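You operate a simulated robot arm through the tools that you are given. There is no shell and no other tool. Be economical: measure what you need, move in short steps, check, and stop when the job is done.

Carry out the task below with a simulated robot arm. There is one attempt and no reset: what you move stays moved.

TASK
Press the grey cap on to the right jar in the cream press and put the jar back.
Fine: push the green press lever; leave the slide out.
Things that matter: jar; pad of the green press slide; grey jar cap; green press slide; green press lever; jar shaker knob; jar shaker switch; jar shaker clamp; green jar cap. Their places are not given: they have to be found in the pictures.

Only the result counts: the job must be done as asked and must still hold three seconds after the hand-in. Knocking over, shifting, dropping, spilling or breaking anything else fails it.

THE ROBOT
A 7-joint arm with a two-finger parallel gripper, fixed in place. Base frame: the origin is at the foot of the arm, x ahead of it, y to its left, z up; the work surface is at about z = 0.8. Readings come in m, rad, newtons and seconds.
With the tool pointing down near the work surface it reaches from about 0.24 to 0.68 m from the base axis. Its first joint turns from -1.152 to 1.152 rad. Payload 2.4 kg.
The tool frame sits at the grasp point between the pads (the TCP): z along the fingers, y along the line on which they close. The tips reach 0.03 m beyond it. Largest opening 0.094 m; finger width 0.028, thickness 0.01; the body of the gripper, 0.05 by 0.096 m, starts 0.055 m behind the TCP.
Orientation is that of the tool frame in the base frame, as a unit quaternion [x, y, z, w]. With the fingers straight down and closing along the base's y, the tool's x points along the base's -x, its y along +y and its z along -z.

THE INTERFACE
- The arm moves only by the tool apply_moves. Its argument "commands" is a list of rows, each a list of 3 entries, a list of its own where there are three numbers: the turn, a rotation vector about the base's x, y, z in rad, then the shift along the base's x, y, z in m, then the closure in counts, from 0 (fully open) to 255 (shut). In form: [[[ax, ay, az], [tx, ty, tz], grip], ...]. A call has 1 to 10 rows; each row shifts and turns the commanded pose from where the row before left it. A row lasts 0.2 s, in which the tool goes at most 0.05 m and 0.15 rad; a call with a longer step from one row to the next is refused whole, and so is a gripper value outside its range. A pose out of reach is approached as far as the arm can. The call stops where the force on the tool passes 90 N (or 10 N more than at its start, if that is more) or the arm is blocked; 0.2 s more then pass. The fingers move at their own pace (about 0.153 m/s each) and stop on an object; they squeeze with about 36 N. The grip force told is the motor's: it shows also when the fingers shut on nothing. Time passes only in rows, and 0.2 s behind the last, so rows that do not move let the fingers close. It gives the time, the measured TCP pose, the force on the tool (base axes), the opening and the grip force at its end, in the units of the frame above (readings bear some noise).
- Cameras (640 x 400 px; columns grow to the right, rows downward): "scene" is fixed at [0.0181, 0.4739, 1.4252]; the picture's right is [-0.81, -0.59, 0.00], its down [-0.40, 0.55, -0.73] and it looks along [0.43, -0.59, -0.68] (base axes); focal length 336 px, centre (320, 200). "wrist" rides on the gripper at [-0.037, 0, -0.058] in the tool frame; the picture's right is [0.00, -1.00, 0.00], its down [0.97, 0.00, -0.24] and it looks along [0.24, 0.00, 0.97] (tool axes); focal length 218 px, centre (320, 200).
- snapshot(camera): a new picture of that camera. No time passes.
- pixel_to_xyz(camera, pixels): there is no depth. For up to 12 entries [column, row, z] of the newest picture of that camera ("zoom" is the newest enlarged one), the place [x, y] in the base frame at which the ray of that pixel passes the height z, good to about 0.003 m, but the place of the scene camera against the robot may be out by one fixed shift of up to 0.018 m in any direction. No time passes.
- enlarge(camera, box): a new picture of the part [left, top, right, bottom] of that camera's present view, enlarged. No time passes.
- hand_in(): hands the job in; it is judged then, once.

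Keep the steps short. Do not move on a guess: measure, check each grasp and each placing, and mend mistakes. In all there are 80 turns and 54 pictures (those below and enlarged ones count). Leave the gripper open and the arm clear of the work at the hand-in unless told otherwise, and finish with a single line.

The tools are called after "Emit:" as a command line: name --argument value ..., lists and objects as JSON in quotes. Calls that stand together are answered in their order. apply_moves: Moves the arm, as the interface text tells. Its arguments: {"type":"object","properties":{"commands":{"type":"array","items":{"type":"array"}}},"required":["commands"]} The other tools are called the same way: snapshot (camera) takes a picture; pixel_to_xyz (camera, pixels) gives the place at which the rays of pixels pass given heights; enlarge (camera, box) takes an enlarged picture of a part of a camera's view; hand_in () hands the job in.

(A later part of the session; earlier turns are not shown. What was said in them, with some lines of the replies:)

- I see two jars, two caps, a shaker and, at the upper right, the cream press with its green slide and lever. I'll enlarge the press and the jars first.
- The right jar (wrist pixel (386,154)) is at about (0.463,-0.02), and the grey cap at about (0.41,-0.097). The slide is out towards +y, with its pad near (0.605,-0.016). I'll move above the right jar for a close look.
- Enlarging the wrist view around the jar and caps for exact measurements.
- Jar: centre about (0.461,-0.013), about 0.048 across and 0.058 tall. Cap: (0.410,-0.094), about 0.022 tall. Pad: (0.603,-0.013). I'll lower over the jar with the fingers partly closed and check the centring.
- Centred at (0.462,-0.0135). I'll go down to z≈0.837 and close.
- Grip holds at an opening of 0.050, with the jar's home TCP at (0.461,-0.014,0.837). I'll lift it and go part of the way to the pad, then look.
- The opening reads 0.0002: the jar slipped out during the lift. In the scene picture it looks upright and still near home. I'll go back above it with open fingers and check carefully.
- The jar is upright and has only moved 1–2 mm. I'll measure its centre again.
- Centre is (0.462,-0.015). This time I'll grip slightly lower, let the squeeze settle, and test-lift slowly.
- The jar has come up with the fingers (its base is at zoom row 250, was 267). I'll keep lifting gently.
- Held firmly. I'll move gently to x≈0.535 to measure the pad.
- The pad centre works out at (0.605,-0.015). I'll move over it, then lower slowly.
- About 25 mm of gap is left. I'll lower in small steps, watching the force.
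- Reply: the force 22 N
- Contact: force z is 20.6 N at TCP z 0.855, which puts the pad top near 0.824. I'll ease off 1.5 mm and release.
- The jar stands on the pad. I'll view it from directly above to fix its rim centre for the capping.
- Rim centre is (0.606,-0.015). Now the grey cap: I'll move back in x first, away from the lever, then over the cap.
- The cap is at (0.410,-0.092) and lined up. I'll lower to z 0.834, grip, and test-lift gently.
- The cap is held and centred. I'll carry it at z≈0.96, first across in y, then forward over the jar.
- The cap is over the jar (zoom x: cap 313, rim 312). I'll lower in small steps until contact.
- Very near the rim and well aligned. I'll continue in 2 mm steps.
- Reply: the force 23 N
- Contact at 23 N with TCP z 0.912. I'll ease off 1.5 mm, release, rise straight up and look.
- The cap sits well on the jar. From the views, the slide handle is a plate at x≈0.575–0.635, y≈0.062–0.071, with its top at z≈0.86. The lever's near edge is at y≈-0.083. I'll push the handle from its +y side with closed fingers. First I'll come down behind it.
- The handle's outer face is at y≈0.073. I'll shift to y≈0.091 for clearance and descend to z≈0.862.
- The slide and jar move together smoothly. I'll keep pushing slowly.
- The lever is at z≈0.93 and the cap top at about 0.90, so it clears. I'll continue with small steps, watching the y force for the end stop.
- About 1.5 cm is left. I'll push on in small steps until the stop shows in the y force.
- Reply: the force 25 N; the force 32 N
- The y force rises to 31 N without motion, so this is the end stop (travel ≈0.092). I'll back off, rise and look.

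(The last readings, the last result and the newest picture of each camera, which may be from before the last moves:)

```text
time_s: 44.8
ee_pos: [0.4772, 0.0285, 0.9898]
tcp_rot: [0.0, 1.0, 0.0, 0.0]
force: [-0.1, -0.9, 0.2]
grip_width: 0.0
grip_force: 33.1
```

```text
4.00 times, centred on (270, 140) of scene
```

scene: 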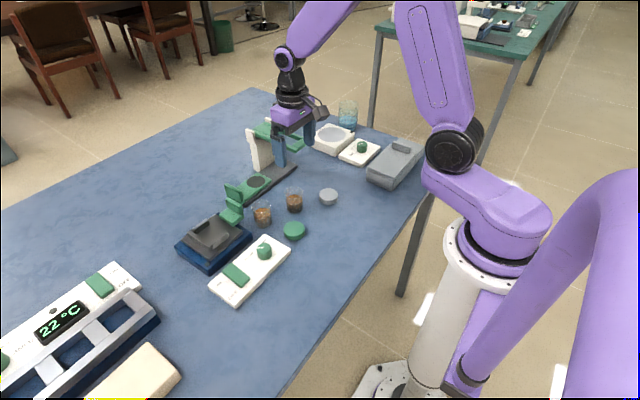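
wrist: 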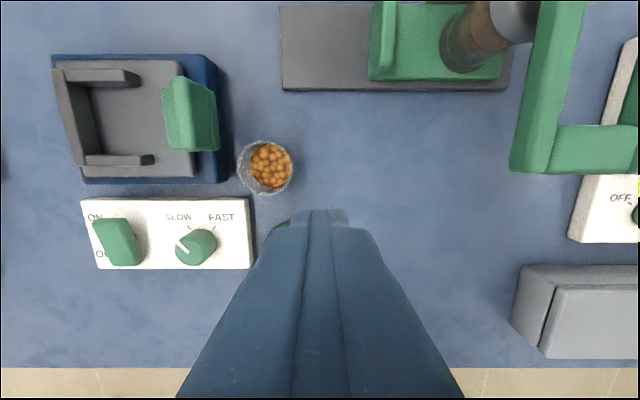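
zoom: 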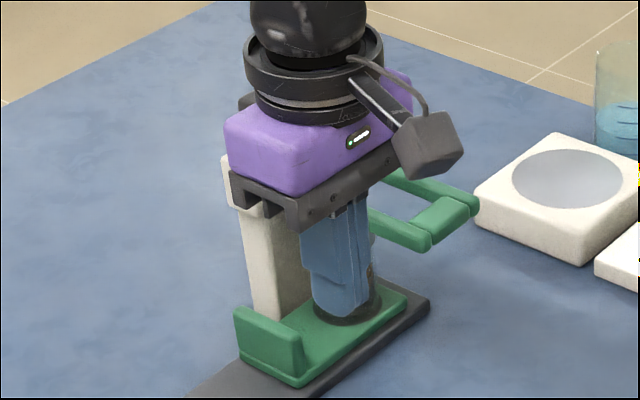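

The slide is fully in. The lever's crossbar is at x≈0.50–0.525, y≈-0.09…-0.165, with its top at z≈0.92. I'll move the closed fingers above it and lower to near contact.

Emit:
apply_moves --commands '[[[0, 0, 0], [0.008, -0.04, 0], 255], [[0, 0, 0], [0.009, -0.04, 0], 255], [[0, 0, 0], [0.009, -0.04, 0], 255], [[0, 0, 0], [0.009, -0.0335, 0], 255], [[0, 0, 0], [0, 0, -0.015], 255], [[0, 0, 0], [0, 0, 0], 255]]'

Emit:
enlarge --camera "scene" --box '[220, 80, 330, 190]'

```text
time_s: 46.2
ee_pos: [0.5117, -0.127, 0.9772]
tcp_rot: [0.0, 1.0, 0.0, 0.0]
force: [0.1, -0.1, 0.4]
grip_width: 0.0
grip_force: 32.9
```

```text
3.64 times, centred on (275, 135) of scene
```

zoom: 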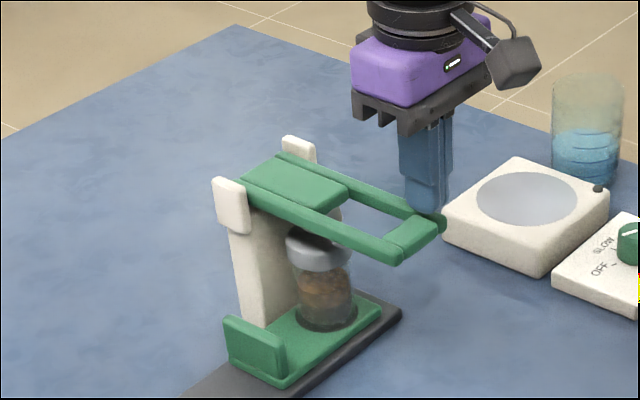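

The jar with its cap stands under the lever plate. The fingers are above the crossbar, so I'll press down stepwise.

Emit:
apply_moves --commands '[[[0, 0, 0], [0, 0, -0.006], 255], [[0, 0, 0], [0, 0, -0.006], 255], [[0, 0, 0], [0, 0, -0.006], 255], [[0, 0, 0], [0, 0, -0.006], 255], [[0, 0, 0], [0, 0, 0], 255]]'

Emit:
apply_moves --commands '[[[0, 0, 0], [0, 0, -0.006], 255], [[0, 0, 0], [0, 0, -0.006], 255], [[0, 0, 0], [0, 0, 0], 255]]'

```text
time_s: 47.4
ee_pos: [0.5101, -0.1253, 0.953]
tcp_rot: [0.0, 1.0, 0.0, -0.001]
force: [0.0, -0.1, 1.2]
grip_width: 0.0001
grip_force: 32.7
```

```text
time_s: 48.2
ee_pos: [0.5119, -0.1263, 0.9427]
tcp_rot: [0.0, 1.0, 0.0, 0.0]
force: [-0.5, 0.9, 1.4]
grip_width: 0.0001
grip_force: 32.8
```

Emit:
apply_moves --commands '[[[0, 0, 0], [0, 0, -0.006], 255], [[0, 0, 0], [0, 0, -0.006], 255], [[0, 0, 0], [0, 0, 0], 255]]'

Emit:
enlarge --camera "scene" --box '[220, 80, 330, 190]'

```text
time_s: 48.9
ee_pos: [0.513, -0.1262, 0.9384]
tcp_rot: [0.0, 1.0, -0.001, 0.004]
force: [-19.8, 6.4, 38.8]
grip_width: 0.0002
grip_force: 33.3
stopped in row 3: the force on the tool passed its limit (the readings are from after the stop); the commanded pose is now the measured one
```

```text
3.64 times, centred on (275, 135) of scene
```

zoom: 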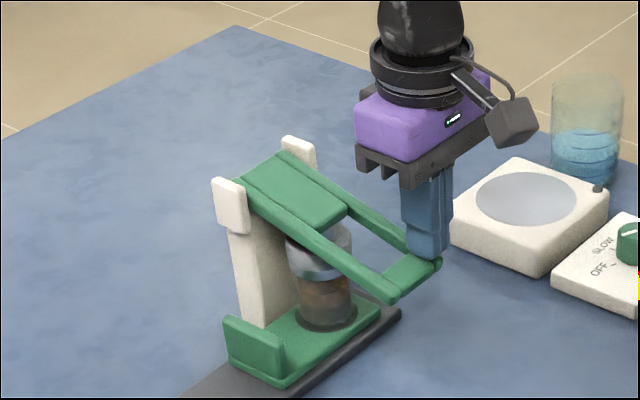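

The lever swung down and then met more than 90 N. The cap seems lower. I'll press once more gently to see whether it is at its stop.

Emit:
apply_moves --commands '[[[0, 0, 0], [0, 0, -0.002], 255], [[0, 0, 0], [0, 0, -0.002], 255], [[0, 0, 0], [0, 0, 0], 255], [[0, 0, 0], [0, 0, 0], 255]]'

Emit:
apply_moves --commands '[[[0, 0, 0], [0, 0, 0.015], 255], [[0, 0, 0], [0, 0, 0.03], 255], [[0, 0, 0], [-0.02, 0, 0.03], 255], [[0, 0, 0], [-0.04, 0, 0.0], 255], [[0, 0, 0], [0, 0, 0.0], 255]]'

Emit:
enlarge --camera "scene" --box '[220, 80, 330, 190]'

```text
time_s: 49.9
ee_pos: [0.5118, -0.1258, 0.9371]
tcp_rot: [0.0, 1.0, -0.002, 0.006]
force: [-29.9, 6.8, 76.2]
grip_width: 0.0
grip_force: 33.0
```

```text
time_s: 51.1
ee_pos: [0.4533, -0.1284, 1.0064]
tcp_rot: [0.0, 1.0, 0.0, 0.004]
force: [-0.3, 0.3, -0.1]
grip_width: 0.0002
grip_force: 32.5
```

```text
3.64 times, centred on (275, 135) of scene
```

zoom: 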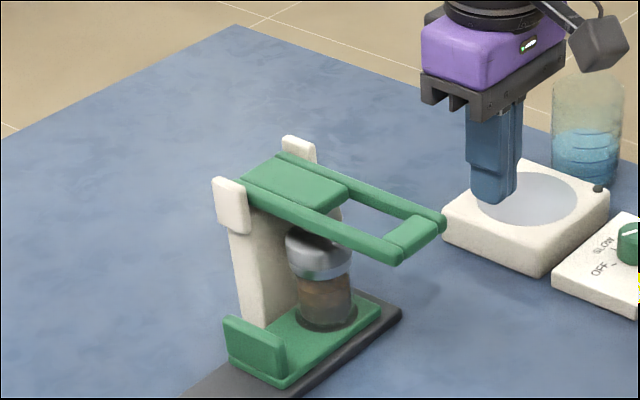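

The lever sprang back up. Now I'll pull the slide out by hooking the handle from inside: fingers open about 34 mm, straddling the handle plate. First I'll go above it and measure.

Emit:
apply_moves --commands '[[[0, 0, 0], [0.005, 0.04, 0], 163], [[0, 0, 0], [0.005, 0.04, 0], 163], [[0, 0, 0], [0.01, 0.034, 0], 163], [[0, 0, 0], [0.044, 0, 0], 163], [[0, 0, 0], [0.044, 0, 0], 163], [[0, 0, 0], [0.044, 0, -0.02], 163], [[0, 0, 0], [0, 0, -0.03], 163], [[0, 0, 0], [0, 0, 0], 163]]'

Emit:
snapshot --camera "wrist"

```text
time_s: 52.9
ee_pos: [0.6053, -0.0152, 0.9533]
tcp_rot: [0.0, 1.0, 0.0, 0.004]
force: [0.2, -0.3, 0.4]
grip_width: 0.0337
grip_force: 0.1
```

```text
10 pictures are left
```

wrist: 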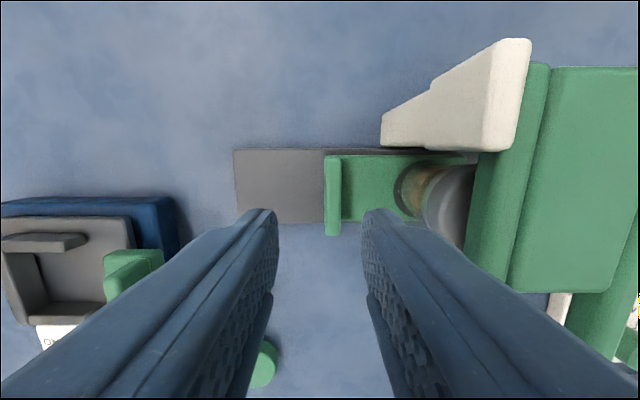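

The handle top spans y≈-0.019…-0.030. I'll shift to TCP y≈-0.021 and x≈0.592 (extra clearance from the post), then lower to z≈0.867.

Emit:
apply_moves --commands '[[[0, 0, 0], [-0.0135, -0.006, 0], 163], [[0, 0, 0], [0, 0, -0.02], 163], [[0, 0, 0], [0, 0, -0.02], 163], [[0, 0, 0], [0, 0, -0.02], 163], [[0, 0, 0], [0, 0, -0.02], 163], [[0, 0, 0], [0, 0, -0.006], 163], [[0, 0, 0], [0, 0, 0], 163]]'

Emit:
apply_moves --commands '[[[0, 0, 0], [0, 0.004, 0], 163], [[0, 0, 0], [0, 0.004, 0], 163], [[0, 0, 0], [0, 0.004, 0], 163], [[0, 0, 0], [0, 0.004, 0], 163], [[0, 0, 0], [0, 0.005, 0], 163], [[0, 0, 0], [0, 0.005, 0], 163], [[0, 0, 0], [0, 0, 0], 163]]'

Emit:
enlarge --camera "scene" --box '[210, 90, 320, 200]'

```text
time_s: 54.5
ee_pos: [0.5919, -0.0187, 0.8713]
tcp_rot: [0.0, 1.0, -0.001, 0.004]
force: [0.0, -0.9, -0.5]
grip_width: 0.0338
grip_force: 0.0
```

```text
time_s: 56.1
ee_pos: [0.5922, 0.0069, 0.8719]
tcp_rot: [0.0, 1.0, -0.001, 0.004]
force: [-0.3, 0.1, 0.0]
grip_width: 0.0337
grip_force: 0.1
```

```text
3.64 times, centred on (265, 145) of scene
```

zoom: 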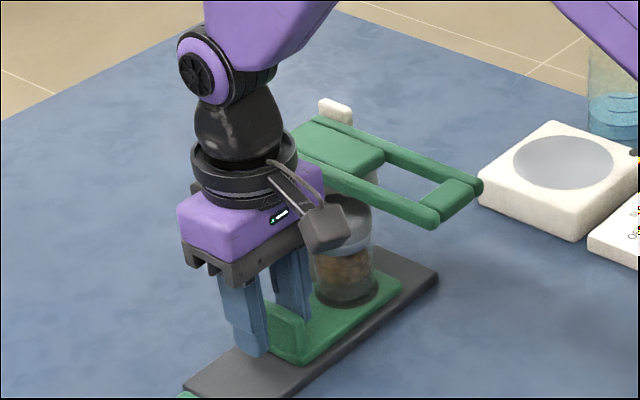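

The slide is coming out with the jar. I'll keep pulling slowly.

Emit:
apply_moves --commands '[[[0, 0, 0], [0, 0.005, 0], 163], [[0, 0, 0], [0, 0.007, 0], 163], [[0, 0, 0], [0, 0.007, 0], 163], [[0, 0, 0], [0, 0.007, 0], 163], [[0, 0, 0], [0, 0.007, 0], 163], [[0, 0, 0], [0, 0.007, 0], 163], [[0, 0, 0], [0, 0.007, 0], 163], [[0, 0, 0], [0, 0.007, 0], 163], [[0, 0, 0], [0, 0.005, 0], 163], [[0, 0, 0], [0, 0, 0], 163]]'

Emit:
apply_moves --commands '[[[0, 0, 0], [0, 0.005, 0], 163], [[0, 0, 0], [0, 0.004, 0], 163], [[0, 0, 0], [0, 0, 0], 163]]'

Emit:
apply_moves --commands '[[[0, 0, 0], [0, 0.004, 0], 163], [[0, 0, 0], [0, 0, 0], 163]]'

```text
time_s: 58.3
ee_pos: [0.5918, 0.0667, 0.8711]
tcp_rot: [-0.001, 1.0, -0.001, 0.004]
force: [-0.7, -0.7, 0.2]
grip_width: 0.034
grip_force: 0.5
```

```text
time_s: 59.1
ee_pos: [0.5913, 0.0769, 0.8694]
tcp_rot: [0.0, 1.0, 0.0, 0.004]
force: [-0.1, 0.6, 0.2]
grip_width: 0.0339
grip_force: 0.1
```

```text
time_s: 59.7
ee_pos: [0.5918, 0.0795, 0.8716]
tcp_rot: [0.001, 1.0, -0.001, 0.005]
force: [0.1, -5.5, 1.9]
grip_width: 0.0367
grip_force: 2.1
```

The end stop is reached (y force -5.5 N), so the slide is out. I'll recentre, rise, and move above the jar to look.

Emit:
apply_moves --commands '[[[0, 0, 0], [0, -0.009, 0], 163], [[0, 0, 0], [0, 0, 0.03], 163], [[0, 0, 0], [0, 0, 0.05], 163], [[0, 0, 0], [0.007, -0.03, 0.05], 50], [[0, 0, 0], [0.007, -0.03, 0.0], 50], [[0, 0, 0], [0, -0.025, 0], 50], [[0, 0, 0], [0, 0, 0], 50]]'

Emit:
snapshot --camera "wrist"

Emit:
enlarge --camera "scene" --box '[210, 100, 320, 210]'

```text
refused: row 4 steps farther than a row can; nothing moved
```

```text
8 pictures are left
```

wrist: 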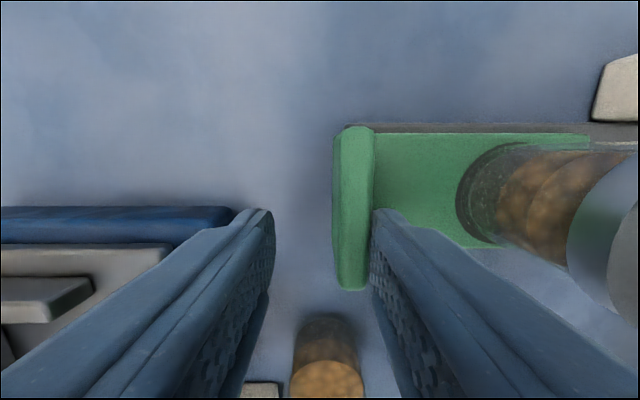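

```text
3.64 times, centred on (265, 155) of scene
```

zoom: 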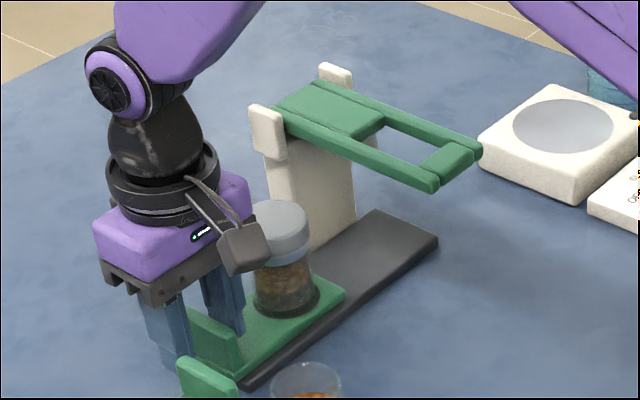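

The call was refused (one step was too long), but the slide is clearly out and the capped jar is upright on the pad. I'll repeat with legal steps.

Emit:
apply_moves --commands '[[[0, 0, 0], [0, -0.009, 0], 163], [[0, 0, 0], [0, 0, 0.03], 163], [[0, 0, 0], [0, 0, 0.045], 163], [[0, 0, 0], [0, 0, 0.045], 50], [[0, 0, 0], [0.007, -0.03, 0.0], 50], [[0, 0, 0], [0.007, -0.03, 0.0], 50], [[0, 0, 0], [0, -0.025, 0], 50], [[0, 0, 0], [0, 0, 0], 50]]'

Emit:
snapshot --camera "wrist"

```text
time_s: 61.5
ee_pos: [0.6058, -0.0167, 0.9907]
tcp_rot: [-0.001, 1.0, -0.001, 0.005]
force: [-0.2, -0.1, -1.1]
grip_width: 0.0759
grip_force: 0.1
```

```text
6 pictures are left
```

wrist: 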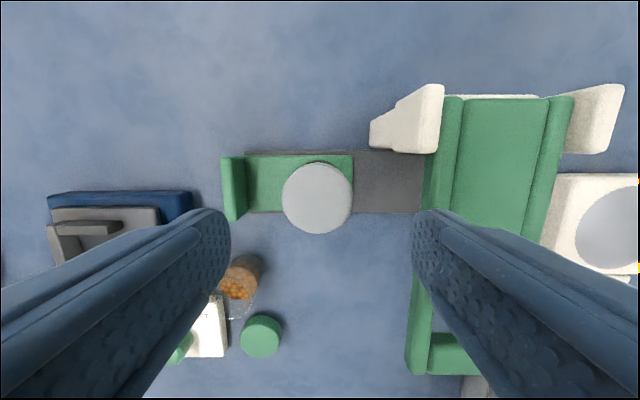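

The capped jar is at (0.604,-0.015). I'll take out the slight 0.01 rad pitch, lower to z≈0.856, grip and test-lift slowly.

Emit:
apply_moves --commands '[[[0, 0.009, 0], [-0.0005, 0.0015, -0.03], 50], [[0, 0, 0], [0, 0, -0.03], 50], [[0, 0, 0], [0, 0, -0.03], 50], [[0, 0, 0], [0, 0, -0.025], 50], [[0, 0, 0], [0, 0, -0.0195], 50], [[0, 0, 0], [0, 0, 0], 50], [[0, 0, 0], [0, 0, 0], 255], [[0, 0, 0], [0, 0, 0], 255], [[0, 0, 0], [0, 0, 0], 255], [[0, 0, 0], [0, 0, 0], 255]]'

```text
time_s: 63.7
ee_pos: [0.6033, -0.0132, 0.8559]
tcp_rot: [0.0, 1.0, -0.001, 0.0]
force: [0.7, 0.3, 0.0]
grip_width: 0.0508
grip_force: 35.9
```

Gripped (0.051). Gentle lift.

Emit:
apply_moves --commands '[[[0, 0, 0], [0, 0, 0.003], 255], [[0, 0, 0], [0, 0, 0.005], 255], [[0, 0, 0], [0, 0, 0.007], 255], [[0, 0, 0], [0, 0, 0.01], 255], [[0, 0, 0], [0, 0, 0.015], 255], [[0, 0, 0], [0, 0, 0.015], 255], [[0, 0, 0], [0, 0, 0.01], 255], [[0, 0, 0], [0, 0, 0], 255]]'

Emit:
enlarge --camera "scene" --box '[200, 110, 310, 220]'

```text
time_s: 65.5
ee_pos: [0.6051, -0.0126, 0.9225]
tcp_rot: [0.0, 1.0, -0.001, -0.001]
force: [-0.1, 0.3, -0.3]
grip_width: 0.0506
grip_force: 35.7
```

```text
3.64 times, centred on (255, 165) of scene
```

zoom: 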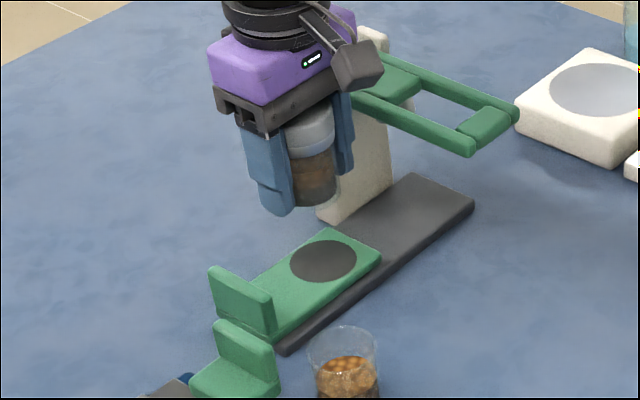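

The jar with its cap is held, 65 mm up. I'll carry it back to home (TCP x≈0.460, y≈-0.0135).

Emit:
apply_moves --commands '[[[0, 0, 0], [-0.012, 0, 0], 255], [[0, 0, 0], [-0.022, 0, 0], 255], [[0, 0, 0], [-0.022, 0, 0], 255], [[0, 0, 0], [-0.022, 0, 0], 255], [[0, 0, 0], [-0.022, 0, 0], 255], [[0, 0, 0], [-0.022, 0, 0], 255], [[0, 0, 0], [-0.016, 0, 0], 255], [[0, 0, 0], [-0.005, 0, 0], 255], [[0, 0, 0], [0, 0, 0], 255]]'

```text
time_s: 67.5
ee_pos: [0.4629, -0.013, 0.9221]
tcp_rot: [0.0, 1.0, -0.001, 0.0]
force: [-0.5, 0.4, 0.0]
grip_width: 0.0504
grip_force: 35.9
```

Now down toward the table, with small steps at the end.

Emit:
apply_moves --commands '[[[0, 0, 0], [-0.002, 0, -0.015], 255], [[0, 0, 0], [0, 0, -0.02], 255], [[0, 0, 0], [0, 0, -0.02], 255], [[0, 0, 0], [0, 0, -0.015], 255], [[0, 0, 0], [0, 0, -0.01], 255], [[0, 0, 0], [0, 0, -0.005], 255], [[0, 0, 0], [0, 0, 0], 255]]'

Emit:
enlarge --camera "scene" --box '[240, 160, 350, 240]'

```text
time_s: 69.1
ee_pos: [0.4605, -0.0129, 0.8364]
tcp_rot: [0.0, 1.0, -0.001, -0.001]
force: [0.0, -0.1, -0.2]
grip_width: 0.0507
grip_force: 36.4
```

```text
5.00 times, centred on (295, 200) of scene
```

zoom: 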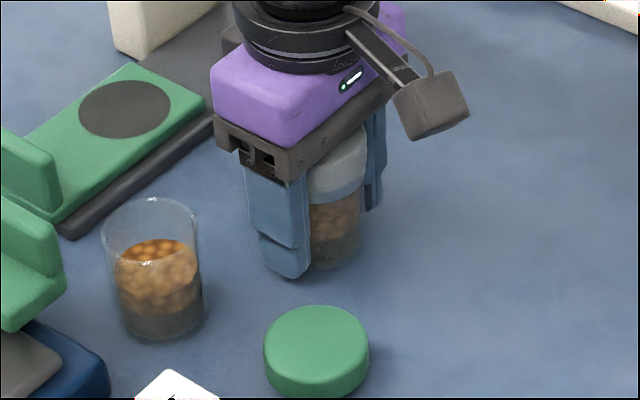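

The jar is over its old spot (right edge at zoom 360, originally about 357). Last millimetres until contact.

Emit:
apply_moves --commands '[[[0, 0, 0], [0.0005, 0, -0.003], 255], [[0, 0, 0], [0, 0, 0], 255]]'

Emit:
apply_moves --commands '[[[0, 0, 0], [0, 0, -0.002], 255], [[0, 0, 0], [0, 0, 0], 255]]'

```text
time_s: 69.7
ee_pos: [0.4603, -0.0136, 0.8338]
tcp_rot: [0.0, 1.0, 0.0, -0.001]
force: [-3.1, 1.0, 9.1]
grip_width: 0.0506
grip_force: 36.0
```

```text
time_s: 70.3
ee_pos: [0.462, -0.0125, 0.8313]
tcp_rot: [-0.001, 1.0, 0.0, 0.001]
force: [-2.5, 2.0, 25.7]
grip_width: 0.0506
grip_force: 36.2
```

Contact with the table (25 N). I'll ease off, release, and rise straight up clear.

Emit:
apply_moves --commands '[[[0, 0, 0], [0, 0, 0.0018], 255], [[0, 0, 0], [0, 0, 0], 255], [[0, 0, 0], [0, 0, 0], 50], [[0, 0, 0], [0, 0, 0], 50], [[0, 0, 0], [0, 0, 0.015], 50], [[0, 0, 0], [0, 0, 0.03], 50], [[0, 0, 0], [0, 0, 0.045], 50], [[0, 0, 0], [0, 0, 0.045], 50], [[0, 0, 0], [0, 0, 0.03], 0], [[0, 0, 0], [0, 0, 0], 0]]'

Emit:
snapshot --camera "wrist"

Emit:
enlarge --camera "scene" --box '[240, 160, 350, 240]'

```text
time_s: 72.5
ee_pos: [0.4624, -0.0109, 1.0003]
tcp_rot: [0.0, 1.0, -0.001, -0.001]
force: [-0.6, -0.1, 0.1]
grip_width: 0.0941
grip_force: 0.0
```

```text
3 pictures are left
```

wrist: 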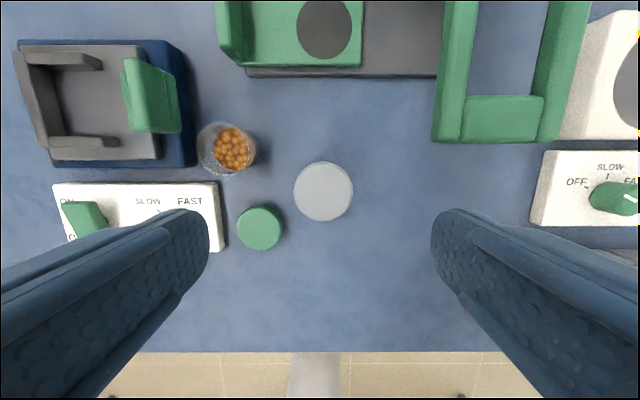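

```text
5.00 times, centred on (295, 200) of scene
```

zoom: 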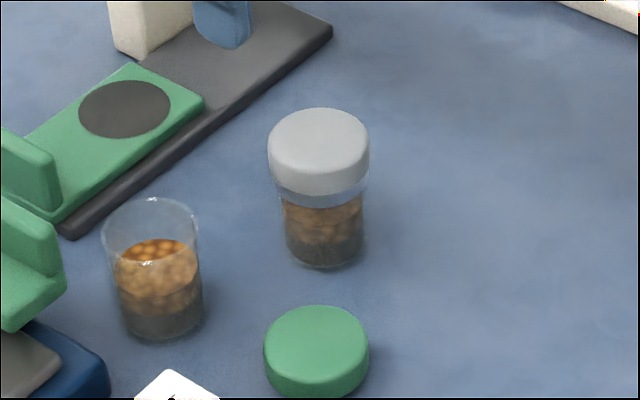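

The cap now sits about 8 mm lower over the rim than before pressing. The jar is upright at about (0.461,-0.014), within 2–3 mm of its old spot. The slide is out and the lever is up. I'll raise the arm clear and then hand in.

Emit:
apply_moves --commands '[[[0, 0, 0], [0, 0, 0.04], 0], [[0, 0, 0], [0, 0, 0.04], 0], [[0, 0, 0], [0, 0, 0.02], 0], [[0, 0, 0], [0, 0, 0], 0]]'

Emit:
snapshot --camera "scene"

```text
time_s: 73.5
ee_pos: [0.4592, -0.0118, 1.0991]
tcp_rot: [-0.001, 1.0, -0.001, 0.0]
force: [-0.5, -0.2, -1.0]
grip_width: 0.0943
grip_force: 0.0
```

```text
1 pictures are left
```

scene: 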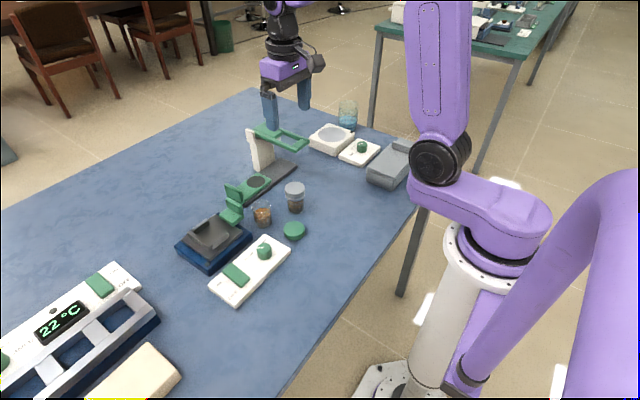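

Everything is in place in the last picture, so I'm handing in.

Emit:
hand_in

```text
The job is handed in.
```

The grey cap is pressed onto the right jar, and the jar is back within about 3 mm of where it stood (it slipped from the first grip but stayed upright); the slide is out, the lever is up, and the arm is clear with the gripper open.
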